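You operate a simulated robot arm through the tools that you are given. There is no shell and no other tool.

You are at the controls of a simulated robot arm. One attempt, no reset.

Task
Seat the orange frame in the tester, test its fold and sort it.
Fine: Yellow dot by the lever. Pull the lever over and off again. MID goes on the DONE square, LOW or HIGH on HOLD.

It is judged by the outcome, as a careful person would: the job done as asked, and still so three seconds after it is handed in. It fails if anything else is knocked over, pushed out of place, dropped, spilled or broken. Flat cloth is picked up by pressing the open fingertips on it (5 to 10 N) and closing them slowly along it; thin cloth reads only 2 to 8 mm in the jaws.

Robot
A 7-joint arm with a two-finger parallel gripper on a trunk, on a base that moves. Base frame: it is fixed to the floor where the robot stands at the start and does not move with it; the origin is under the middle of the robot, x ahead of it, y to its left, z up. Units: m, rad, N and s.
With the tool pointing down near the work surface it reaches from about 0.34 to 0.74 m from the robot's upright axis, wherever it stands. Its first joint turns from -2.496 to 2.496 rad. Places, roughly: bent red lever [-0.3, -1.7, 0.9]; display of the tester [-0.2, -1.7, 0.8]; done square top [-0.9, -1.9, 0.8]; hold square top [-0.8, -1.6, 0.8]; orange frame, teal frame [0, -2, 0.75]; pocket of the tester [-0.5, -1.7, 0.8]; tester [-0.5, -1.7, 0.8]. Payload 3 kg.
The tool frame sits at the grasp point between the pads (the TCP): z along the fingers, y along the line on which they close. The tips reach 0.03 m beyond it. The gripper opens to 0.094 m. The fingers are 0.028 m wide and 0.01 m thick; the gripper's body (0.05 by 0.096 m) begins 0.055 m behind the TCP.
Orientation is that of the tool frame in the base frame, as [roll, pitch, yaw] about the fixed x, y, z axes, in that order (R = Rz(yaw) Ry(pitch) Rx(roll)). With the fingers straight down and closing along the base's y, the tool's x points along the base's -x, its y along +y and its z along -z.

Tools
- The arm moves only by the tool jog_arm. Its argument "moves" is a list of rows, each an object of numbers (a shift or turn left out is 0, a gripper value left out holds the last): "x", "y", "z": the shift along the base's x, y, z in cm; "ax", "ay", "az": the turn, a rotation vector about the base's x, y, z in rad; "hand": the opening in per cent of the stroke, from 0 (shut) to 100 (fully open). In form: [{"x": .., "y": .., "z": .., "ax": .., "ay": .., "az": .., "hand": ..}, ...]. A call has 1 to 20 rows; each row is the pose to reach, as a shift and turn from the pose commanded when the call began. A row lasts 0.2 s, in which the tool goes at most 0.05 m and 0.15 rad; a call with a longer step from one row to the next is refused whole, and so is a gripper value outside its range. A pose out of reach is approached as far as the arm can. The call stops where the force on the tool passes 70 N (or 10 N more than at its start, if that is more) or the arm is blocked; 0.2 s more then pass. The fingers move at their own pace (about 0.045 m/s each) and stop on an object; they squeeze with about 23 N. The grip force told is the motor's: it shows also when the fingers shut on nothing. Time passes only in rows, and 0.2 s behind the last, so rows that repeat a pose let the fingers close. It gives the time, the measured TCP pose, the force on the tool (base axes), the opening and the grip force at its end, in the units of the frame above (readings bear some noise), with the torque about the TCP (base axes, N m) and any sound that the robot's microphone picked up.
- Cameras (640 x 400 px; columns grow to the right, rows downward): "scene" is now at [0.0592, 0.1295, 1.739]; the picture's right is [-0.14, -0.99, 0.00], its down [-0.62, 0.08, -0.78] and it looks along [0.77, -0.11, -0.63] (base axes); focal length 286 px, centre (320, 200). "wrist" rides on the gripper at [0.076, 0.014, -0.103] in the tool frame; the picture's right is [-0.18, 0.98, 0.00], its down [-0.75, -0.14, -0.64] and it looks along [-0.63, -0.12, 0.77] (tool axes); focal length 243 px, centre (320, 200). There is no depth. A picture from a camera that has moved, and an enlarged one, comes with that camera's place and axes in the base frame and with its lens.
- camera(camera): a new picture of that camera. It takes no simulated time.
- lift_body(by): moves the trunk up (or, below 0, down) by that many m; the arm and the scene camera ride with it, the base frame stays. It gives what a move gives, with no picture.
- base_move(legs): drives the robot by 1 to 6 legs, each [ahead, left, turn to the left] in m, m and rad, along the robot's own axes; the way and the turn of a leg run together, so that a leg with both is an arc; at most 1.5 m and 3.142 rad a leg. The arm and the cameras ride along, it lands a little off, and it stops where it bumps. It gives what a move gives.
- pan_tilt(pan, tilt): turns the head with the scene camera to pan (to the left, within 2.496 rad either way) and tilt (down, from -0.506 to 1.204), counted from straight ahead of the robot. It gives what a move gives.
- zoom(camera, box): a new picture of the part [left, top, right, bottom] of that camera's present view, enlarged. It takes no simulated time.
- finish_job(): hands the job in; it is judged then, once.

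Nothing tells you exact positions but the pictures and the camera data. Unless the task says otherwise, let go and move clear before handing in.

The tools are called as a command line: name --argument value ..., lists and objects as JSON in quotes. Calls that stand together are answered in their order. jog_arm: Moves the arm, as the interface text tells. Its arguments: {"type":"object","properties":{"moves":{"type":"array","items":{"type":"object","properties":{"x":{"type":"number"},"y":{"type":"number"},"z":{"type":"number"},"ax":{"type":"number"},"ay":{"type":"number"},"az":{"type":"number"},"hand":{"type":"number"}}}}},"required":["moves"]} The other tools are called the same way: lift_body (by) moves the trunk up or down; base_move (legs) drives the base; pan_tilt (pan, tilt) turns the head that bears the scene camera; camera (camera) takes a picture; zoom (camera, box) takes an enlarged picture of a part of a camera's view; finish_job () hands the job in.

At the start:

```text
t: 0.0
eef_pos: [0.6329, -0.0196, 0.986]
ee_rot: [-3.141, 0.001, -3.141]
ft_force: [-0.2, 0.3, -0.9]
moment: [-0.01, 0.01, 0.0]
grip_width: 0.0942
grasp_force: 0.0
trunk travel left (down, up): [-0.175, 0.215]
robot x, y, heading: [0.0003, 0.0011, 0.001]
head pan, tilt (commanded): [-0.136, 0.677]
```

scene: 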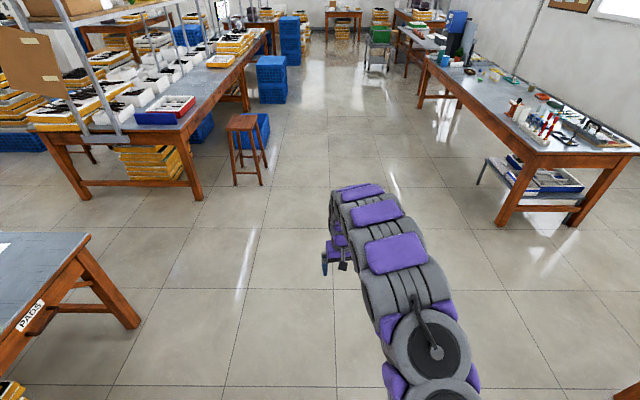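
wrist: 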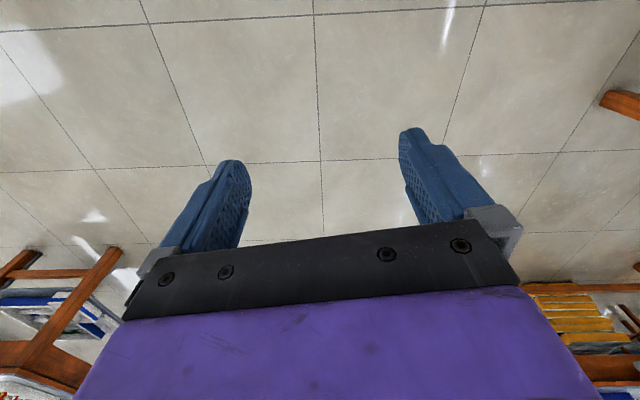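

I see an open workshop ahead of the robot; the tester is told to be behind and to the right, around [-0.5, -1.7, 0.8]. I'll turn the head to look there first.

pan_tilt --pan -1.75 --tilt 0.6

```text
t: 1.7
eef_pos: [0.6318, -0.0185, 0.9872]
ee_rot: [-3.141, 0.002, -3.14]
ft_force: [-0.3, 0.4, -0.1]
moment: [0.02, 0.01, 0.01]
grip_width: 0.0938
grasp_force: 0.2
trunk travel left (down, up): [-0.175, 0.215]
robot x, y, heading: [-0.0025, -0.0012, -0.004]
head pan, tilt (commanded): [-1.751, 0.6]
```

camera --camera "scene"

```text
taken
camera scene: at [-0.0416, 0.0541, 1.746], right [-0.98, 0.18, 0.0], down [0.1, 0.56, -0.83], along [-0.15, -0.81, -0.56], focal length 286 px, centre (320, 200)
```

scene: 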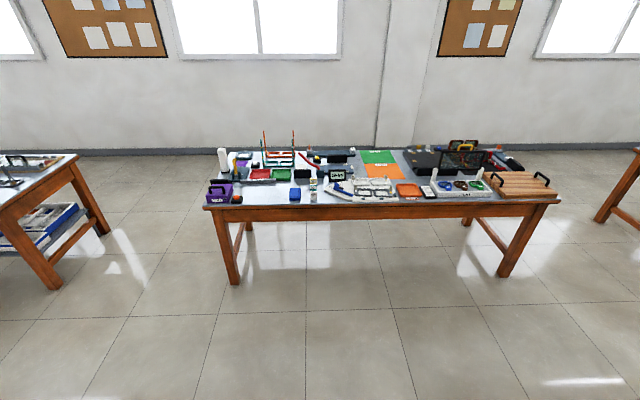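

The bench with the tester lies along y ≈ -1.4 to -2.1. I'll enlarge the view of the work area.

zoom --camera "scene" --box '[200, 120, 360, 220]'

zoom --camera "scene" --box '[310, 120, 470, 220]'

zoom --camera "scene" --box '[400, 120, 560, 220]'

```text
4.00 times, centred on (280, 170) of scene
camera zoom: at [-0.0416, 0.0541, 1.746], right [-0.98, 0.18, 0.0], down [0.1, 0.56, -0.83], along [-0.15, -0.81, -0.56], focal length 1144 px, centre (480, 320)
```

zoom: 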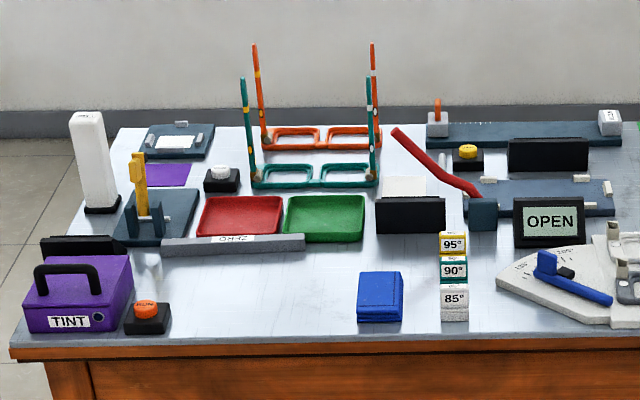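

```text
4.00 times, centred on (390, 170) of scene
camera zoom: at [-0.0416, 0.0541, 1.746], right [-0.98, 0.18, 0.0], down [0.1, 0.56, -0.83], along [-0.15, -0.81, -0.56], focal length 1144 px, centre (40, 320)
```

zoom: 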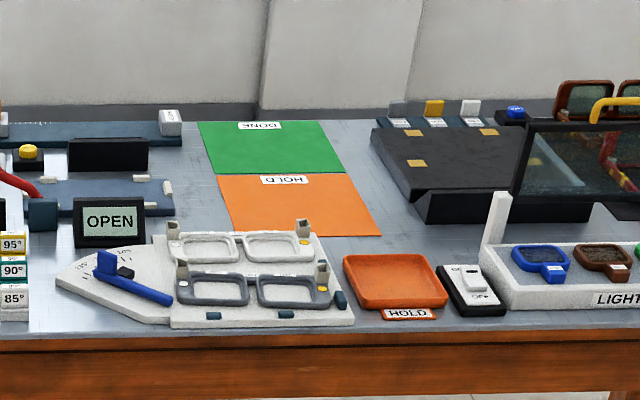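

```text
4.00 times, centred on (480, 170) of scene
camera zoom: at [-0.0416, 0.0541, 1.746], right [-0.98, 0.18, 0.0], down [0.1, 0.56, -0.83], along [-0.15, -0.81, -0.56], focal length 1144 px, centre (-320, 320)
```

zoom: 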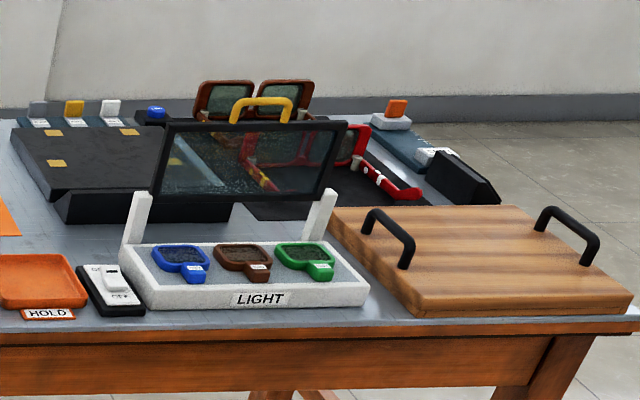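

The bench is turned about -0.17 rad to my frame: its front edge is near y = -1.4 and its back edge near y = -2.16. The tester's display and the DONE/HOLD labels face the far side, and the orange frame stands near the far edge with its temples up to z ≈ 0.96. I'll fold the arm in, then drive round the +x end of the bench to the far side.

jog_arm --moves '[{"x": -4, "z": 2}, {"x": -8, "z": 4}, {"x": -12, "z": 6}, {"x": -16, "z": 8}, {"x": -20, "z": 10}]'

pan_tilt --pan -0.3 --tilt 1.15

camera --camera "scene"

```text
t: 2.9
eef_pos: [0.4306, -0.0181, 1.0868]
ee_rot: [-3.141, 0.003, 3.141]
ft_force: [0.1, 0.6, 0.7]
moment: [-0.01, 0.0, -0.01]
grip_width: 0.0941
grasp_force: 0.0
trunk travel left (down, up): [-0.175, 0.215]
robot x, y, heading: [-0.0007, 0.0011, 0.0]
head pan, tilt (commanded): [-1.751, 0.6]
```

```text
t: 4.5
eef_pos: [0.4335, -0.0191, 1.0871]
ee_rot: [3.141, 0.002, 3.141]
ft_force: [-0.5, 0.8, 0.0]
moment: [-0.01, -0.02, 0.0]
grip_width: 0.0941
grasp_force: 0.1
trunk travel left (down, up): [-0.175, 0.215]
robot x, y, heading: [-0.0025, -0.0016, -0.0]
head pan, tilt (commanded): [-0.3, 1.15]
```

```text
taken
camera scene: at [0.0292, 0.1236, 1.7041], right [-0.3, -0.96, 0.0], down [-0.87, 0.27, -0.41], along [0.39, -0.12, -0.91], focal length 286 px, centre (320, 200)
```

scene: 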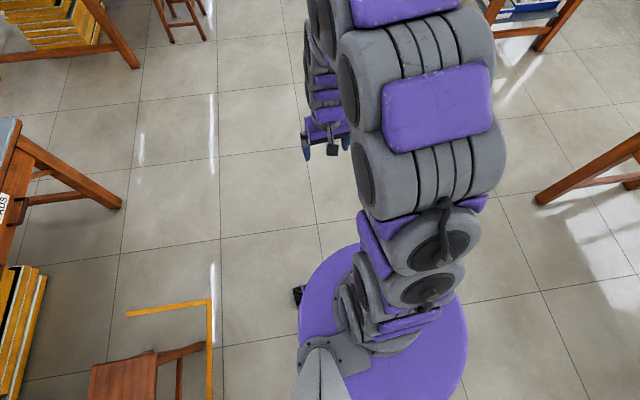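

The base is a round body of about 0.2–0.25 m radius. I'll turn toward the bench, strafe to the gap at its +x end and take a look down it.

base_move --legs '[[0, 0, -1.74], [0, 1.23, 0]]'

pan_tilt --pan -0.2 --tilt 0.6

camera --camera "scene"

```text
t: 14.8
eef_pos: [1.1452, -0.5993, 1.0854]
ee_rot: [3.14, 0.003, 1.441]
ft_force: [-0.3, 0.2, 0.0]
moment: [0.0, 0.0, -0.01]
grip_width: 0.0938
grasp_force: 0.0
trunk travel left (down, up): [-0.175, 0.215]
robot x, y, heading: [1.2194, -0.1711, -1.699]
head pan, tilt (commanded): [-0.3, 1.15]
```

```text
t: 15.8
eef_pos: [1.1486, -0.5966, 1.088]
ee_rot: [-3.141, 0.003, 1.442]
ft_force: [-0.5, 0.4, 0.1]
moment: [0.01, 0.0, 0.01]
grip_width: 0.0942
grasp_force: 0.1
trunk travel left (down, up): [-0.175, 0.215]
robot x, y, heading: [1.2225, -0.1723, -1.7]
head pan, tilt (commanded): [-0.201, 0.6]
```

```text
taken
camera scene: at [1.3353, -0.247, 1.7457], right [-0.95, 0.33, 0.0], down [0.18, 0.54, -0.82], along [-0.27, -0.78, -0.57], focal length 286 px, centre (320, 200)
```

scene: 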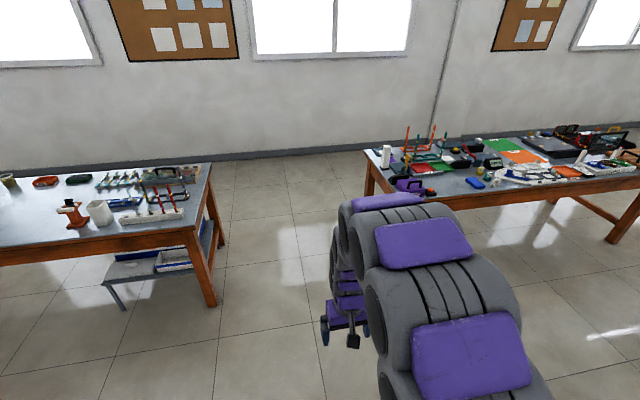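

The gap between the benches is about 1.2 m wide and I'm lined up with its middle. I'll straighten the heading and drive through it.

base_move --legs '[[0, 0, -0.041], [1.3, 0, 0]]'

camera --camera "scene"

```text
t: 22.7
eef_pos: [0.9234, -1.8609, 1.0864]
ee_rot: [-3.14, 0.003, 1.409]
ft_force: [-0.1, -0.2, 0.3]
moment: [-0.01, 0.01, -0.01]
grip_width: 0.0941
grasp_force: 0.1
trunk travel left (down, up): [-0.175, 0.215]
robot x, y, heading: [1.0101, -1.4351, -1.733]
head pan, tilt (commanded): [-0.201, 0.6]
```

```text
taken
camera scene: at [1.1222, -1.5155, 1.7458], right [-0.94, 0.35, 0.0], down [0.2, 0.53, -0.82], along [-0.29, -0.77, -0.57], focal length 286 px, centre (320, 200)
```

scene: 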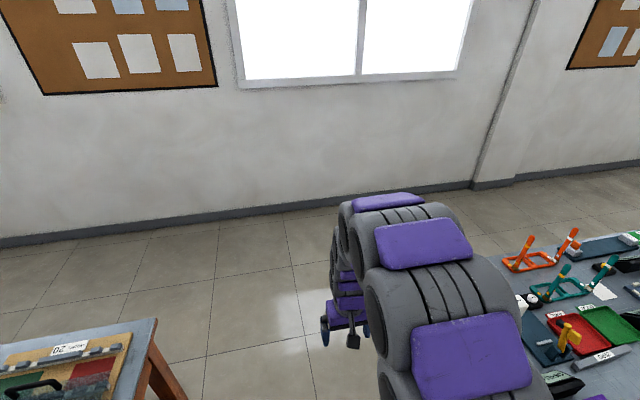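

The gap is clear and the corridor behind the bench is empty. I'll continue forward into it.

base_move --legs '[[1.3, 0, 0]]'

pan_tilt --pan -1.9 --tilt 0.6

camera --camera "scene"

```text
t: 29.1
eef_pos: [0.7081, -3.1312, 1.0866]
ee_rot: [3.141, 0.003, 1.401]
ft_force: [-0.3, 0.2, 0.6]
moment: [-0.02, 0.0, 0.02]
grip_width: 0.0939
grasp_force: 0.0
trunk travel left (down, up): [-0.175, 0.215]
robot x, y, heading: [0.8001, -2.7143, -1.741]
head pan, tilt (commanded): [-0.201, 0.6]
```

```text
t: 30.9
eef_pos: [0.7078, -3.1313, 1.0881]
ee_rot: [-3.139, 0.005, 1.401]
ft_force: [-0.1, -0.1, -0.1]
moment: [0.01, -0.01, 0.01]
grip_width: 0.0939
grasp_force: 0.1
trunk travel left (down, up): [-0.175, 0.215]
robot x, y, heading: [0.8002, -2.7117, -1.74]
head pan, tilt (commanded): [-1.901, 0.6]
```

```text
taken
camera scene: at [0.8636, -2.665, 1.746], right [0.48, 0.88, 0.0], down [0.5, -0.27, -0.83], along [-0.72, 0.4, -0.56], focal length 286 px, centre (320, 200)
```

scene: 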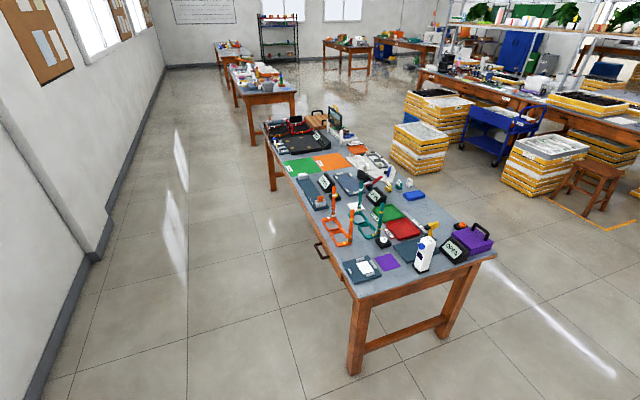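

The far side is clear: from here I see the orange frame (nearest this edge), the teal one behind it, the tester, and the DONE/HOLD squares further along. I'll turn round to face the bench and strafe along it to the frames.

base_move --legs '[[0, 0, -3.14], [0, 0.95, 0]]'

pan_tilt --pan 0.1 --tilt 0.85

camera --camera "scene"

```text
t: 43.2
eef_pos: [-0.0752, -2.1511, 1.0874]
ee_rot: [3.141, 0.004, -1.712]
ft_force: [0.5, 0.3, 0.2]
moment: [-0.04, 0.03, 0.03]
grip_width: 0.0939
grasp_force: 0.2
trunk travel left (down, up): [-0.175, 0.215]
robot x, y, heading: [-0.1538, -2.5743, 1.431]
head pan, tilt (commanded): [-1.901, 0.6]
```

```text
t: 45.1
eef_pos: [-0.0767, -2.1519, 1.0876]
ee_rot: [3.14, 0.005, -1.713]
ft_force: [-0.3, 0.4, -0.7]
moment: [0.02, -0.01, 0.03]
grip_width: 0.0938
grasp_force: 0.0
trunk travel left (down, up): [-0.175, 0.215]
robot x, y, heading: [-0.157, -2.5739, 1.428]
head pan, tilt (commanded): [0.099, 0.85]
```

```text
taken
camera scene: at [-0.2968, -2.5022, 1.7249], right [1.0, -0.04, 0.0], down [-0.03, -0.75, -0.66], along [0.03, 0.66, -0.75], focal length 286 px, centre (320, 200)
```

scene: 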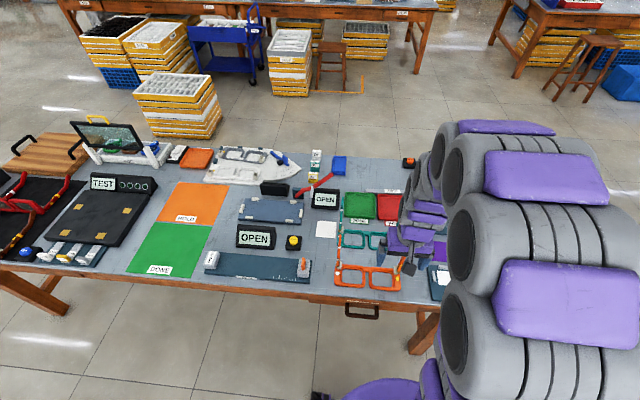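

zoom --camera "scene" --box '[200, 170, 360, 270]'

zoom --camera "scene" --box '[300, 200, 460, 300]'

zoom --camera "scene" --box '[220, 170, 300, 220]'

```text
4.00 times, centred on (280, 220) of scene
camera zoom: at [-0.2968, -2.5022, 1.7249], right [1.0, -0.04, 0.0], down [-0.03, -0.75, -0.66], along [0.03, 0.66, -0.75], focal length 1144 px, centre (480, 120)
```

zoom: 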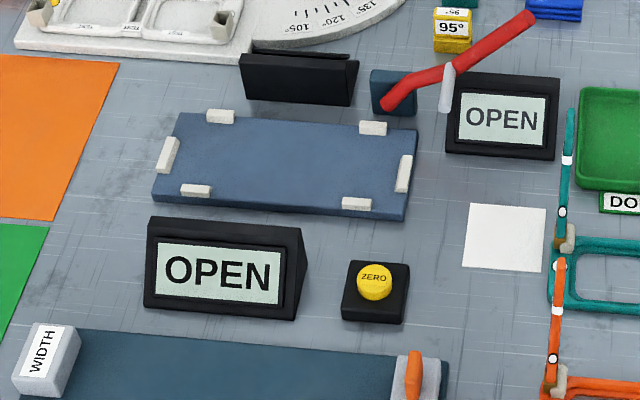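

```text
4.00 times, centred on (380, 250) of scene
camera zoom: at [-0.2968, -2.5022, 1.7249], right [1.0, -0.04, 0.0], down [-0.03, -0.75, -0.66], along [0.03, 0.66, -0.75], focal length 1144 px, centre (80, 0)
```

zoom: 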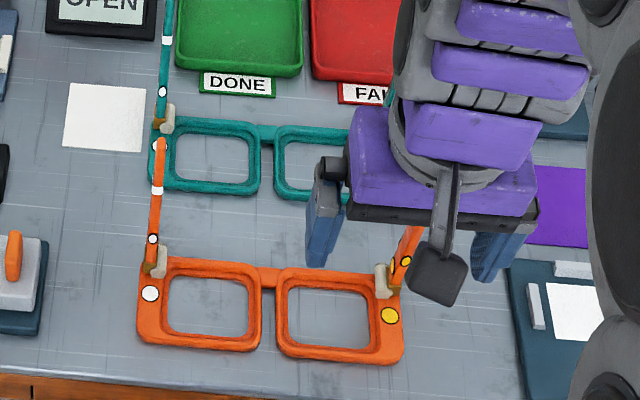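

```text
8.00 times, centred on (260, 195) of scene
camera zoom: at [-0.2968, -2.5022, 1.7249], right [1.0, -0.04, 0.0], down [-0.03, -0.75, -0.66], along [0.03, 0.66, -0.75], focal length 2288 px, centre (800, 240)
```

zoom: 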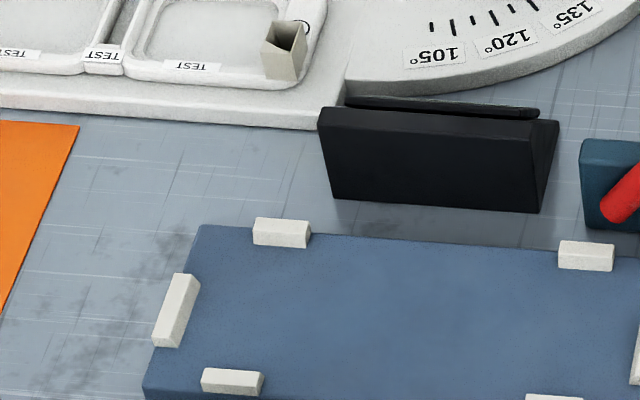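

I'm now behind the bench facing it: the tester is the blue plate with six white locators and the red lever at its far-right corner, its display (right one, by the lever) reads OPEN; the orange frame lies with its yellow dot at the right, the same end as the lever. I'll enlarge the lever and frames before acting.

zoom --camera "scene" --box '[280, 165, 360, 215]'

zoom --camera "scene" --box '[330, 240, 410, 290]'

zoom --camera "scene" --box '[230, 190, 310, 240]'

camera --camera "wrist"

```text
8.00 times, centred on (320, 190) of scene
camera zoom: at [-0.2968, -2.5022, 1.7249], right [1.0, -0.04, 0.0], down [-0.03, -0.75, -0.66], along [0.03, 0.66, -0.75], focal length 2288 px, centre (320, 280)
```

zoom: 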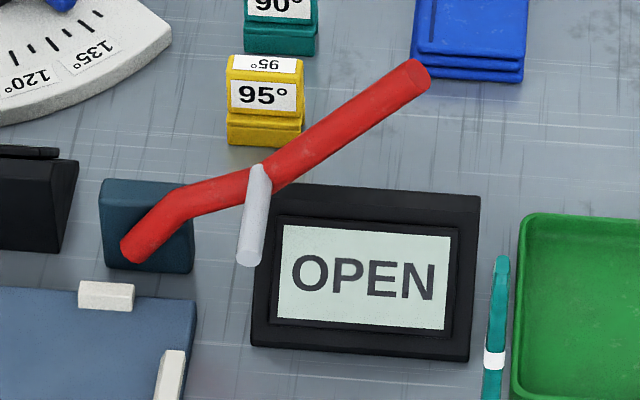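

```text
8.00 times, centred on (370, 265) of scene
camera zoom: at [-0.2968, -2.5022, 1.7249], right [1.0, -0.04, 0.0], down [-0.03, -0.75, -0.66], along [0.03, 0.66, -0.75], focal length 2288 px, centre (-80, -320)
```

zoom: 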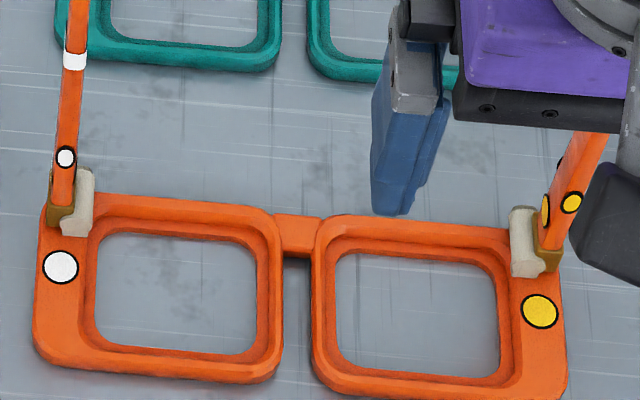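

```text
8.00 times, centred on (270, 215) of scene
camera zoom: at [-0.2968, -2.5022, 1.7249], right [1.0, -0.04, 0.0], down [-0.03, -0.75, -0.66], along [0.03, 0.66, -0.75], focal length 2288 px, centre (720, 80)
```

zoom: 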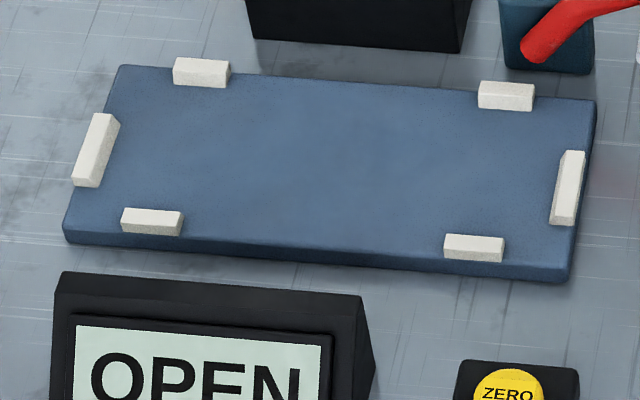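

```text
taken
camera wrist: at [-0.1021, -2.2259, 1.19], right [-0.95, 0.32, 0.0], down [0.24, 0.72, 0.65], along [0.21, 0.61, -0.76], focal length 243 px, centre (320, 200)
```

wrist: 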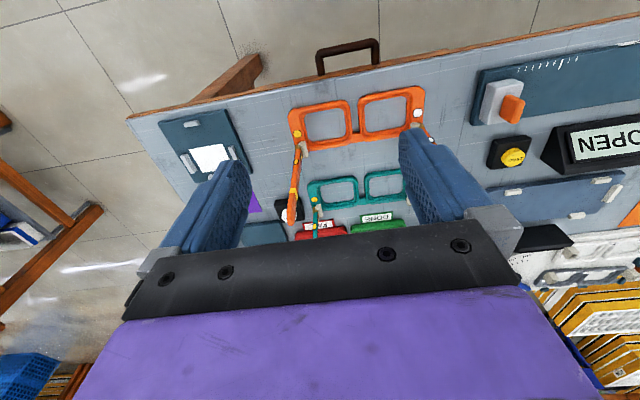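

The red lever's white pin reaches out toward me to push the temple by the yellow dot when pulled over; the frame's present orientation (yellow right) suits the pocket by pure shifting. I take the frame's bridge centre at about (-0.105, -2.034); the gripper is already turned to close along the frame's length. I'll move above it and check with the wrist camera.

jog_arm --moves '[{"x": -0.7, "y": 3}, {"x": -1.4, "y": 6}, {"x": -2.1, "y": 9}, {"x": -2.8, "y": 11.8}, {"x": -2.8, "y": 11.8}]'

camera --camera "wrist"

camera --camera "scene"

```text
t: 46.3
eef_pos: [-0.1052, -2.035, 1.0874]
ee_rot: [-3.141, 0.007, -1.711]
ft_force: [0.1, -0.9, -0.1]
moment: [-0.02, 0.01, 0.01]
grip_width: 0.0941
grasp_force: 0.1
trunk travel left (down, up): [-0.175, 0.215]
robot x, y, heading: [-0.1551, -2.5754, 1.431]
head pan, tilt (commanded): [0.099, 0.85]
```

```text
taken
camera wrist: at [-0.1312, -2.1086, 1.1901], right [-0.95, 0.32, 0.0], down [0.24, 0.72, 0.65], along [0.21, 0.61, -0.76], focal length 243 px, centre (320, 200)
```

wrist: 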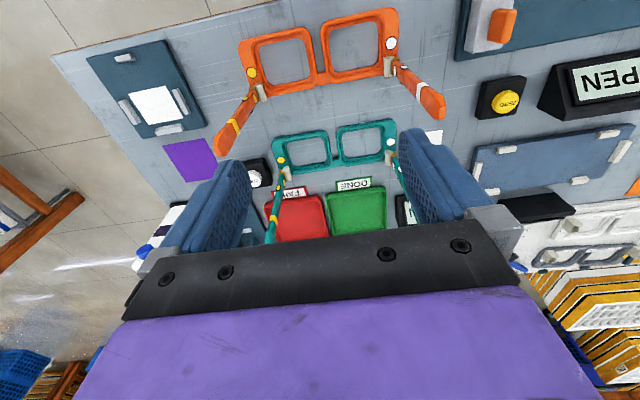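

```text
taken
camera scene: at [-0.2975, -2.5015, 1.7248], right [1.0, -0.04, 0.0], down [-0.03, -0.75, -0.66], along [0.03, 0.66, -0.75], focal length 286 px, centre (320, 200)
```

scene: 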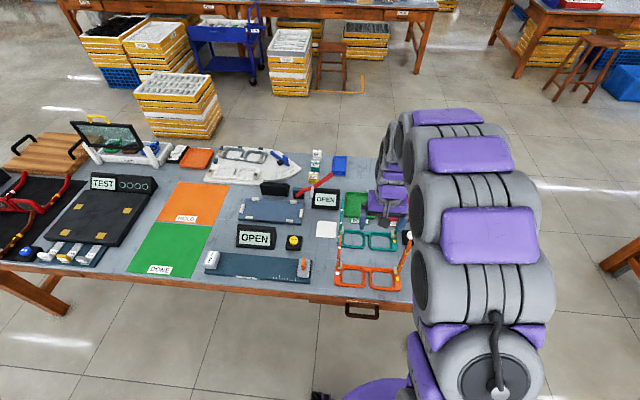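

The wrist view agrees: the bridge is at about (-0.101, -2.010), so the bar midpoint is near (-0.104, -2.034) and the hand fits between the temples. I'll lower straight down most of the way with the fingers open and check.

jog_arm --moves '[{"z": -4}, {"z": -8}, {"z": -12}, {"z": -16}, {"z": -20}, {"z": -24}, {"z": -24}]'

camera --camera "wrist"

zoom --camera "scene" --box '[320, 200, 440, 300]'

```text
t: 47.9
eef_pos: [-0.1057, -2.0362, 0.8471]
ee_rot: [3.141, 0.005, -1.71]
ft_force: [-0.2, 0.8, 0.8]
moment: [0.0, 0.01, 0.0]
grip_width: 0.0941
grasp_force: 0.1
trunk travel left (down, up): [-0.175, 0.215]
robot x, y, heading: [-0.1557, -2.5724, 1.43]
head pan, tilt (commanded): [0.099, 0.85]
```

```text
taken
camera wrist: at [-0.1301, -2.1098, 0.9493], right [-0.95, 0.32, 0.0], down [0.24, 0.72, 0.65], along [0.21, 0.61, -0.76], focal length 243 px, centre (320, 200)
```

wrist: 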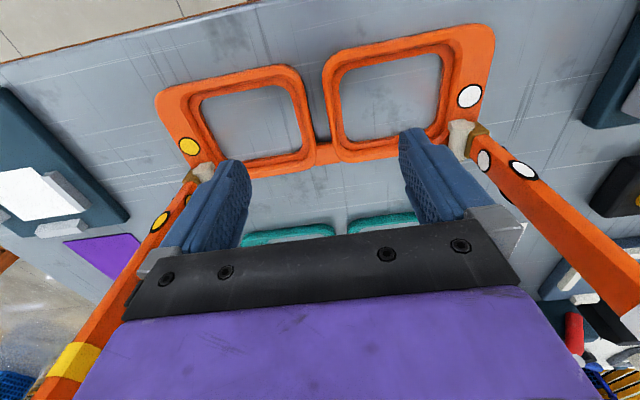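

```text
4.00 times, centred on (380, 250) of scene
camera zoom: at [-0.2972, -2.5008, 1.7248], right [1.0, -0.04, 0.0], down [-0.03, -0.75, -0.66], along [0.03, 0.66, -0.75], focal length 1144 px, centre (80, 0)
```

zoom: 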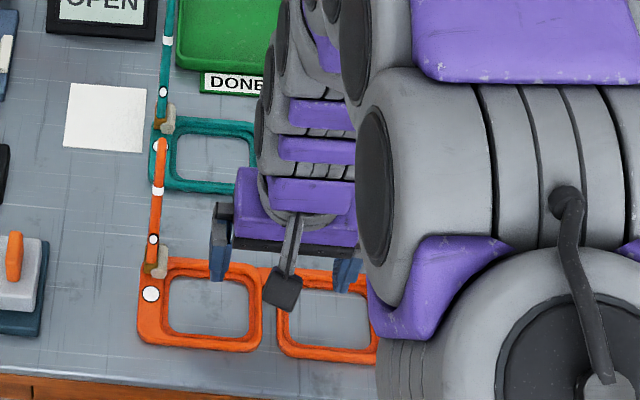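

The fingertips straddle the bridge bars as planned. I'll go down slowly and watch the force.

jog_arm --moves '[{"z": -2}, {"z": -4}, {"z": -5}, {"z": -5.5}, {"z": -5.8}, {"z": -5.8}]'

camera --camera "wrist"

```text
t: 49.3
eef_pos: [-0.1047, -2.0341, 0.7903]
ee_rot: [-3.141, 0.005, -1.712]
ft_force: [-0.1, 0.5, -0.3]
moment: [0.04, -0.01, 0.01]
grip_width: 0.0939
grasp_force: 0.0
trunk travel left (down, up): [-0.175, 0.215]
robot x, y, heading: [-0.1549, -2.5755, 1.426]
head pan, tilt (commanded): [0.099, 0.85]
```

```text
taken
camera wrist: at [-0.1296, -2.108, 0.8926], right [-0.95, 0.32, 0.0], down [0.24, 0.72, 0.65], along [0.21, 0.61, -0.76], focal length 243 px, centre (320, 200)
```

wrist: 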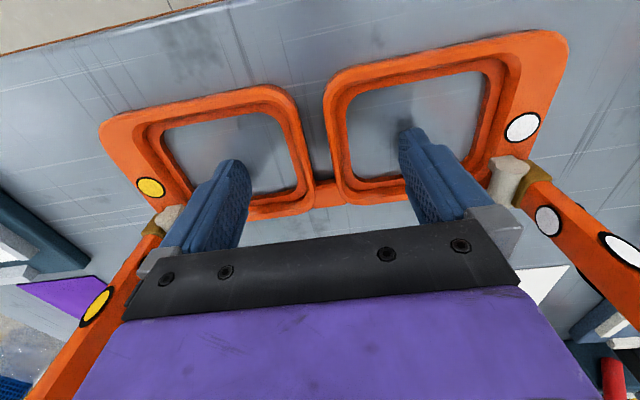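

Both fingertips are inside the two lens openings and near the table. I'll ease down a little more to find the surface.

jog_arm --moves '[{"z": -0.2}, {"z": -0.4}, {"z": -0.6}, {"z": -0.6}]'

zoom --camera "wrist" --box '[160, 60, 480, 260]'

```text
t: 50.2
eef_pos: [-0.103, -2.0342, 0.79]
ee_rot: [-3.141, 0.013, -1.711]
ft_force: [-0.7, -18.1, 47.4]
moment: [-1.14, 0.41, 0.09]
grip_width: 0.094
grasp_force: 0.2
trunk travel left (down, up): [-0.175, 0.215]
robot x, y, heading: [-0.1604, -2.5731, 1.433]
head pan, tilt (commanded): [0.099, 0.85]
stopped in row 4: the force on the tool passed its limit at 73 N (the readings are from after the stop); the commanded pose is now the measured one
```

```text
2.00 times, centred on (320, 160) of wrist
camera zoom: at [-0.1297, -2.1092, 0.8915], right [-0.95, 0.32, 0.0], down [0.24, 0.72, 0.65], along [0.21, 0.62, -0.76], focal length 485 px, centre (320, 280)
```

zoom: 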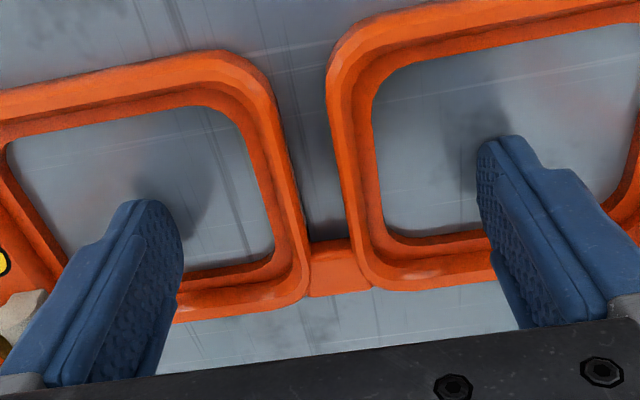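

I touched the surface at TCP z ≈ 0.79, so the table top is at z ≈ 0.76. I'll rise about 4 mm to unload, then close slowly on the two inner rim bars.

jog_arm --moves '[{"z": 0.2}, {"z": 0.4}, {"z": 0.4}]'

camera --camera "wrist"

```text
t: 51.0
eef_pos: [-0.1036, -2.0298, 0.7899]
ee_rot: [-3.142, 0.014, -1.713]
ft_force: [0.3, -5.2, 10.5]
moment: [-0.2, 0.52, 0.25]
grip_width: 0.0937
grasp_force: 0.1
trunk travel left (down, up): [-0.175, 0.215]
robot x, y, heading: [-0.1544, -2.5731, 1.431]
head pan, tilt (commanded): [0.099, 0.85]
```

```text
taken
camera wrist: at [-0.1294, -2.1045, 0.8915], right [-0.95, 0.32, 0.0], down [0.24, 0.72, 0.65], along [0.21, 0.62, -0.76], focal length 243 px, centre (320, 200)
```

wrist: 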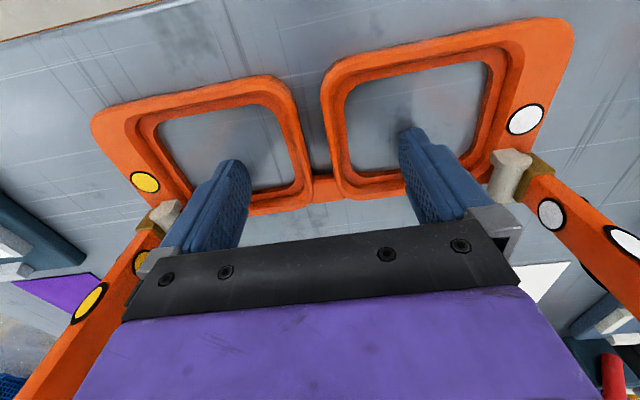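

jog_arm --moves '[{"z": 0.3}, {"z": 0.5}, {"z": 0.5}, {"z": 0.5}]'

```text
t: 52.0
eef_pos: [-0.1056, -2.0309, 0.7936]
ee_rot: [3.141, 0.012, -1.712]
ft_force: [0.1, -0.3, 1.4]
moment: [0.0, -0.02, 0.02]
grip_width: 0.0942
grasp_force: 0.1
trunk travel left (down, up): [-0.175, 0.215]
robot x, y, heading: [-0.1532, -2.5738, 1.432]
head pan, tilt (commanded): [0.099, 0.85]
```

Free of the table now, tips about 3–4 mm above it. I'll close the fingers gradually.

jog_arm --moves '[{"hand": 85}, {"hand": 75}, {"hand": 65}, {"hand": 55}, {"hand": 50}, {"hand": 50}]'

zoom --camera "wrist" --box '[160, 60, 480, 260]'

```text
t: 53.4
eef_pos: [-0.1046, -2.0297, 0.7938]
ee_rot: [3.14, 0.012, -1.713]
ft_force: [0.2, -1.0, -0.7]
moment: [-0.02, -0.04, 0.01]
grip_width: 0.047
grasp_force: 0.0
trunk travel left (down, up): [-0.175, 0.215]
robot x, y, heading: [-0.1558, -2.5743, 1.426]
head pan, tilt (commanded): [0.099, 0.85]
```

```text
2.00 times, centred on (320, 160) of wrist
camera zoom: at [-0.1297, -2.1056, 0.8966], right [-0.95, 0.32, 0.0], down [0.24, 0.72, 0.65], along [0.21, 0.62, -0.76], focal length 485 px, centre (320, 280)
```

zoom: 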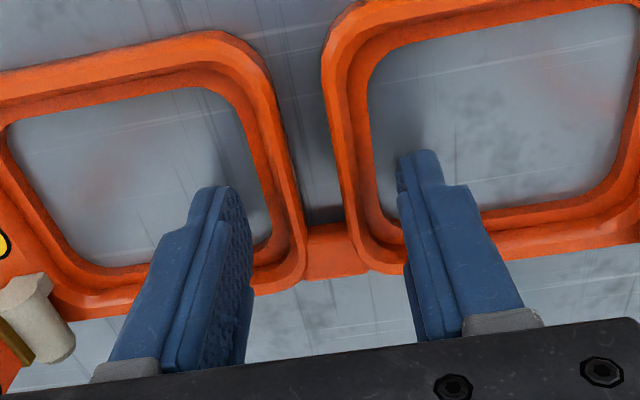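

The fingers straddle both bars; I'll shift 6 mm toward me to be on the straight part of the bars and then close fully.

jog_arm --moves '[{"y": -0.3}, {"y": -0.6}, {"y": -0.6, "hand": 45}, {"y": -0.6, "hand": 40}, {"y": -0.6, "hand": 35}, {"y": -0.6, "hand": 30}, {"y": -0.6, "hand": 20}, {"y": -0.6, "hand": 10}, {"y": -0.6, "hand": 0}, {"y": -0.6, "hand": 0}, {"y": -0.6, "hand": 0}]'

zoom --camera "wrist" --box '[160, 60, 480, 260]'

```text
t: 55.8
eef_pos: [-0.1043, -2.0365, 0.7956]
ee_rot: [3.141, 0.013, -1.711]
ft_force: [-0.1, 0.1, 1.5]
moment: [-0.05, 0.01, 0.03]
grip_width: 0.0244
grasp_force: 22.4
trunk travel left (down, up): [-0.175, 0.215]
robot x, y, heading: [-0.1515, -2.5726, 1.431]
head pan, tilt (commanded): [0.099, 0.85]
```

```text
2.00 times, centred on (320, 160) of wrist
camera zoom: at [-0.1299, -2.1114, 0.8965], right [-0.95, 0.32, 0.0], down [0.24, 0.72, 0.65], along [0.21, 0.62, -0.76], focal length 485 px, centre (320, 280)
```

zoom: 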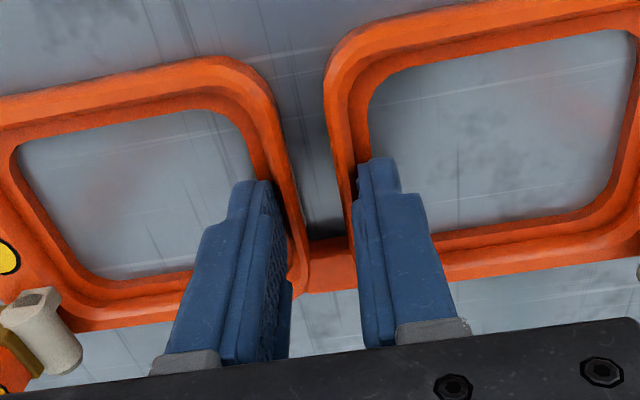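

The grip holds at 24 mm width and 22 N on both bars. I'll lift slowly 3 cm and check.

jog_arm --moves '[{"z": 0.3}, {"z": 0.8}, {"z": 1.5}, {"z": 2.2}, {"z": 3}, {"z": 3}]'

camera --camera "wrist"

zoom --camera "scene" --box '[320, 200, 440, 300]'

```text
t: 57.2
eef_pos: [-0.1029, -2.0373, 0.8241]
ee_rot: [3.14, 0.011, -1.71]
ft_force: [-0.8, -0.1, -1.7]
moment: [0.01, -0.01, 0.02]
grip_width: 0.0243
grasp_force: 22.6
trunk travel left (down, up): [-0.175, 0.215]
robot x, y, heading: [-0.1525, -2.5729, 1.426]
head pan, tilt (commanded): [0.099, 0.85]
```

```text
taken
camera wrist: at [-0.1295, -2.1116, 0.9261], right [-0.95, 0.32, 0.0], down [0.24, 0.72, 0.65], along [0.21, 0.62, -0.76], focal length 243 px, centre (320, 200)
```

wrist: 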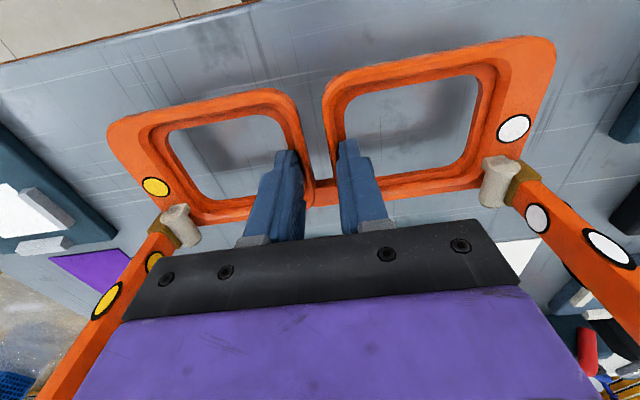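

```text
4.00 times, centred on (380, 250) of scene
camera zoom: at [-0.297, -2.5001, 1.7248], right [1.0, -0.04, 0.0], down [-0.03, -0.75, -0.66], along [0.03, 0.66, -0.75], focal length 1144 px, centre (80, 0)
```

zoom: 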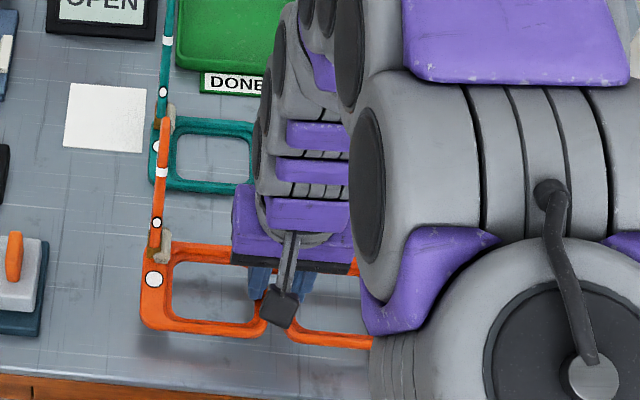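

The frame came up level and steady. I'll lift it to clear everything (bottom near z ≈ 0.93), then move the base left and closer so the tester is in reach.

jog_arm --moves '[{"z": 2}, {"z": 4.5}, {"z": 7}, {"z": 9.5}, {"z": 12}, {"z": 14}, {"z": 14}]'

base_move --legs '[[0, 0.46, 0], [0.13, 0, 0]]'

camera --camera "scene"

camera --camera "wrist"

```text
t: 58.8
eef_pos: [-0.1027, -2.0362, 0.9644]
ee_rot: [-3.14, 0.012, -1.713]
ft_force: [0.2, -0.6, -1.4]
moment: [0.03, -0.01, 0.0]
grip_width: 0.0243
grasp_force: 22.7
trunk travel left (down, up): [-0.175, 0.215]
robot x, y, heading: [-0.1585, -2.576, 1.429]
head pan, tilt (commanded): [0.099, 0.85]
```

```text
t: 62.4
eef_pos: [-0.5286, -1.8462, 0.9628]
ee_rot: [3.133, 0.01, -1.712]
ft_force: [0.9, -1.1, -2.2]
moment: [-0.02, 0.07, -0.04]
grip_width: 0.0244
grasp_force: 23.3
trunk travel left (down, up): [-0.175, 0.215]
robot x, y, heading: [-0.5894, -2.3814, 1.435]
head pan, tilt (commanded): [0.099, 0.85]
```

```text
taken
camera scene: at [-0.7151, -2.3108, 1.7259], right [1.0, -0.04, -0.01], down [-0.04, -0.75, -0.66], along [0.02, 0.66, -0.75], focal length 286 px, centre (320, 200)
```

scene: 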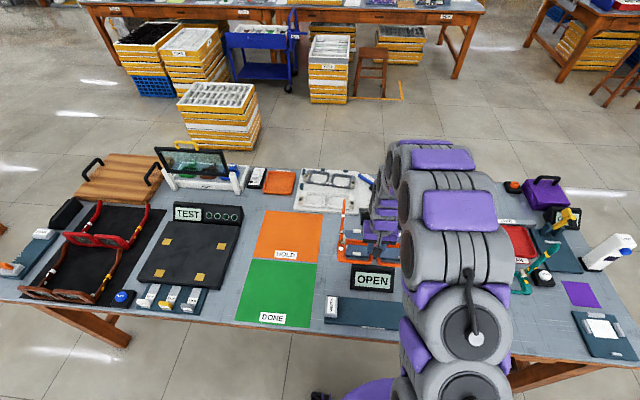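

```text
taken
camera wrist: at [-0.5531, -1.9207, 1.0655], right [-0.95, 0.32, 0.01], down [0.25, 0.72, 0.65], along [0.2, 0.62, -0.76], focal length 243 px, centre (320, 200)
```

wrist: 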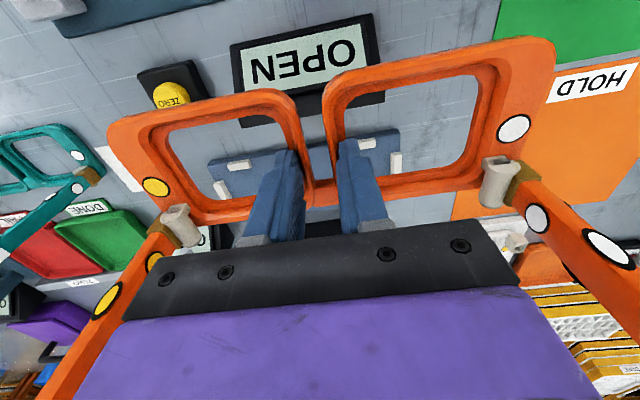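

The frame is held at its centre: bars symmetric about the tool, and its size (~0.235 × 0.083 m) fits the pocket (~0.246 × 0.095 m) whose centre I take as (-0.469, -1.718), turned -0.143 rad — matching the tool's turn of -0.141. I'll move above the pocket at this height and check.

jog_arm --moves '[{"x": 1.5, "y": 3.2}, {"x": 3, "y": 6.4}, {"x": 4.5, "y": 9.6}, {"x": 5.96, "y": 12.8}, {"x": 5.96, "y": 12.8}, {"x": 5.96, "y": 12.8}]'

camera --camera "wrist"

camera --camera "scene"

```text
t: 63.8
eef_pos: [-0.475, -1.7196, 0.9654]
ee_rot: [3.141, 0.012, -1.71]
ft_force: [-1.1, -0.2, -2.0]
moment: [0.03, 0.01, 0.01]
grip_width: 0.0244
grasp_force: 23.0
trunk travel left (down, up): [-0.175, 0.215]
robot x, y, heading: [-0.5874, -2.3844, 1.428]
head pan, tilt (commanded): [0.099, 0.85]
```

```text
taken
camera wrist: at [-0.5011, -1.7941, 1.0667], right [-0.95, 0.32, 0.0], down [0.24, 0.72, 0.65], along [0.21, 0.62, -0.76], focal length 243 px, centre (320, 200)
```

wrist: 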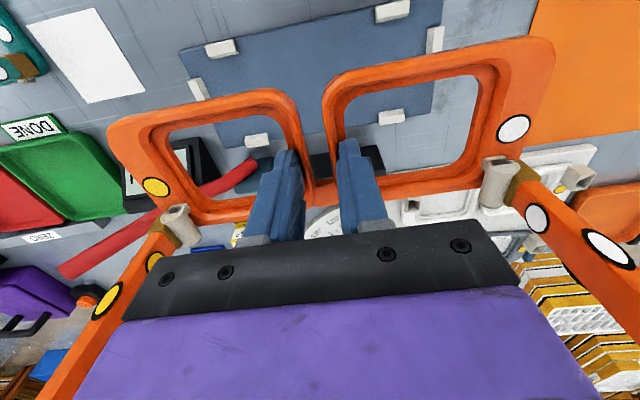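

```text
taken
camera scene: at [-0.7295, -2.3092, 1.7247], right [1.0, -0.04, 0.0], down [-0.03, -0.75, -0.66], along [0.03, 0.66, -0.75], focal length 286 px, centre (320, 200)
```

scene: 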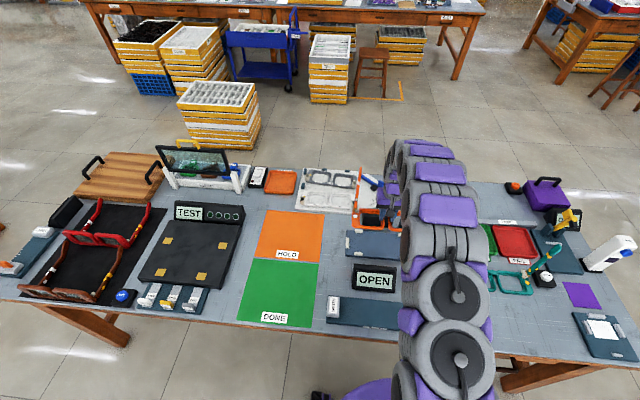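

The frame sits centred on the tool (±0.112 m), and the wrist view gives the pocket centre near (-0.469, -1.720); I need about 6 mm toward +x. I'll correct and lower to just above the locators, then look again.

jog_arm --moves '[{"x": 0.65, "y": -0.05}, {"x": 0.65, "y": -0.05, "z": -3}, {"x": 0.65, "y": -0.05, "z": -6}, {"x": 0.65, "y": -0.05, "z": -9}, {"x": 0.65, "y": -0.05, "z": -11.5}, {"x": 0.65, "y": -0.05, "z": -12.5}, {"x": 0.65, "y": -0.05, "z": -12.5}]'

camera --camera "wrist"

zoom --camera "scene" --box '[330, 170, 430, 270]'

```text
t: 65.4
eef_pos: [-0.4714, -1.7208, 0.8404]
ee_rot: [-3.141, 0.013, -1.71]
ft_force: [-0.7, -0.1, -1.4]
moment: [-0.04, 0.03, 0.0]
grip_width: 0.0245
grasp_force: 23.7
trunk travel left (down, up): [-0.175, 0.215]
robot x, y, heading: [-0.5895, -2.3841, 1.432]
head pan, tilt (commanded): [0.099, 0.85]
```

```text
taken
camera wrist: at [-0.4969, -1.7956, 0.9414], right [-0.95, 0.32, 0.0], down [0.24, 0.72, 0.65], along [0.21, 0.62, -0.76], focal length 243 px, centre (320, 200)
```

wrist: 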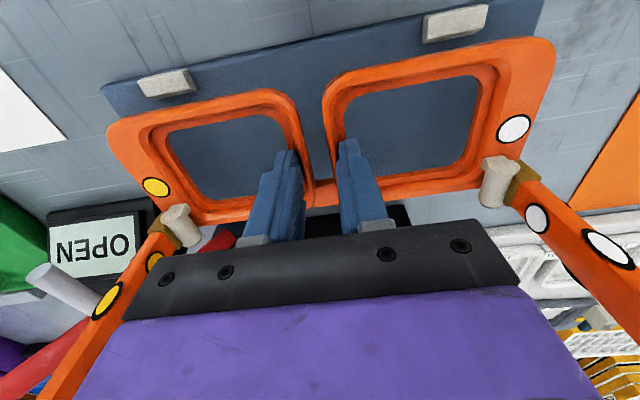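

```text
4.00 times, centred on (380, 220) of scene
camera zoom: at [-0.7287, -2.3095, 1.7248], right [1.0, -0.04, 0.0], down [-0.03, -0.75, -0.66], along [0.03, 0.66, -0.75], focal length 1144 px, centre (80, 120)
```

zoom: 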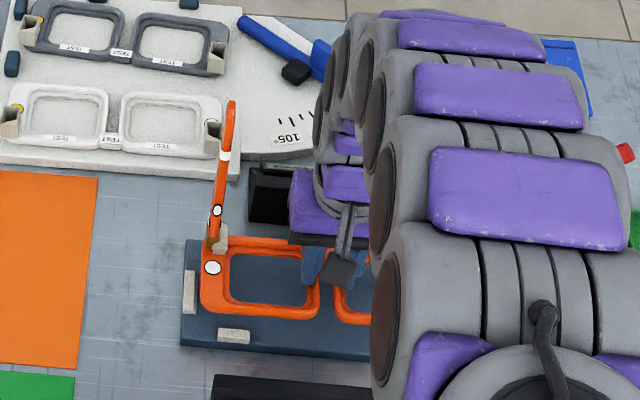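

Both near locators lie symmetric about the tool (±0.085 m along, 5 mm clearance in depth), so the frame is lined up with the pocket. I'll lower slowly.

jog_arm --moves '[{"z": -0.7}, {"z": -1.4}, {"z": -1.9}, {"z": -1.9}]'

camera --camera "wrist"

zoom --camera "scene" --box '[350, 200, 420, 270]'

```text
t: 66.4
eef_pos: [-0.4706, -1.7204, 0.8202]
ee_rot: [-3.14, 0.009, -1.712]
ft_force: [-0.2, -0.8, -2.5]
moment: [-0.02, 0.0, -0.01]
grip_width: 0.0246
grasp_force: 23.0
trunk travel left (down, up): [-0.175, 0.215]
robot x, y, heading: [-0.5887, -2.3841, 1.432]
head pan, tilt (commanded): [0.099, 0.85]
```

```text
taken
camera wrist: at [-0.4963, -1.7951, 0.9227], right [-0.95, 0.32, 0.0], down [0.24, 0.72, 0.65], along [0.21, 0.62, -0.76], focal length 243 px, centre (320, 200)
```

wrist: 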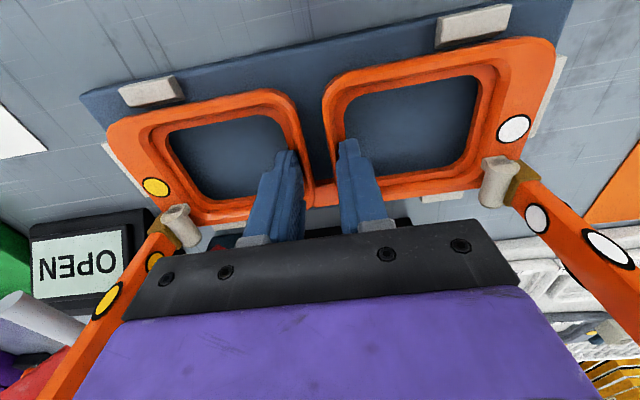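

```text
5.71 times, centred on (385, 235) of scene
camera zoom: at [-0.7291, -2.3095, 1.7248], right [1.0, -0.04, 0.0], down [-0.03, -0.75, -0.66], along [0.03, 0.66, -0.75], focal length 1634 px, centre (-51, 0)
```

zoom: 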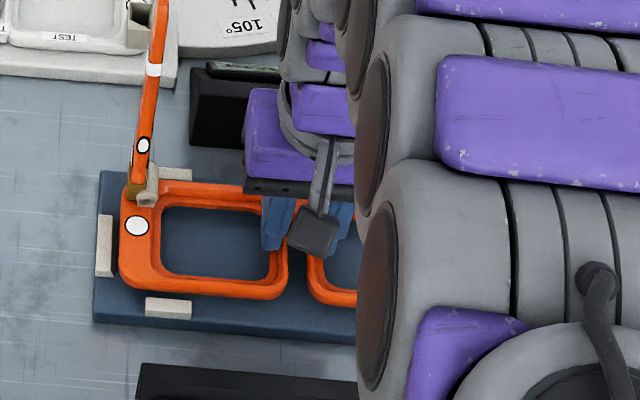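

Well lined up: all sides show the locators just outside the frame. I'll ease it down onto the plate in small steps.

jog_arm --moves '[{"z": -0.3}, {"z": -0.6}, {"z": -0.8}, {"z": -1.0}, {"z": -1.0}]'

camera --camera "wrist"

zoom --camera "scene" --box '[350, 200, 420, 270]'

```text
t: 67.6
eef_pos: [-0.4721, -1.7186, 0.8119]
ee_rot: [-3.139, 0.016, -1.711]
ft_force: [3.3, 12.7, 9.9]
moment: [-0.13, 0.01, -0.04]
grip_width: 0.0242
grasp_force: 22.9
trunk travel left (down, up): [-0.175, 0.215]
robot x, y, heading: [-0.5873, -2.3858, 1.429]
head pan, tilt (commanded): [0.099, 0.85]
```

```text
taken
camera wrist: at [-0.4961, -1.795, 0.9132], right [-0.95, 0.32, 0.0], down [0.24, 0.72, 0.65], along [0.21, 0.62, -0.76], focal length 243 px, centre (320, 200)
```

wrist: 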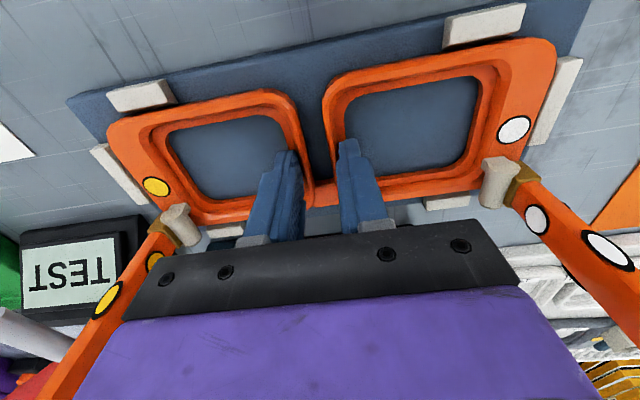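

```text
5.71 times, centred on (385, 235) of scene
camera zoom: at [-0.7289, -2.3096, 1.7249], right [1.0, -0.04, 0.0], down [-0.03, -0.75, -0.66], along [0.03, 0.66, -0.75], focal length 1634 px, centre (-51, 0)
```

zoom: 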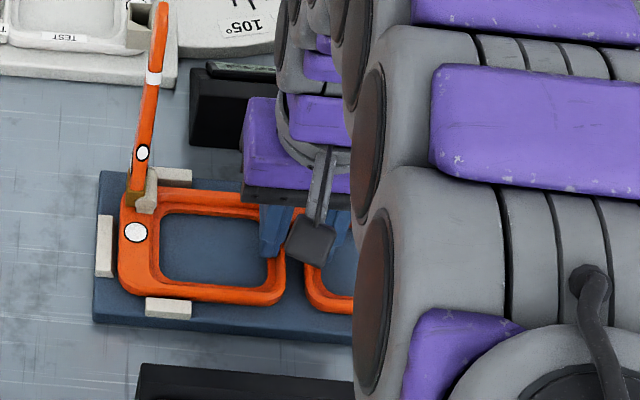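

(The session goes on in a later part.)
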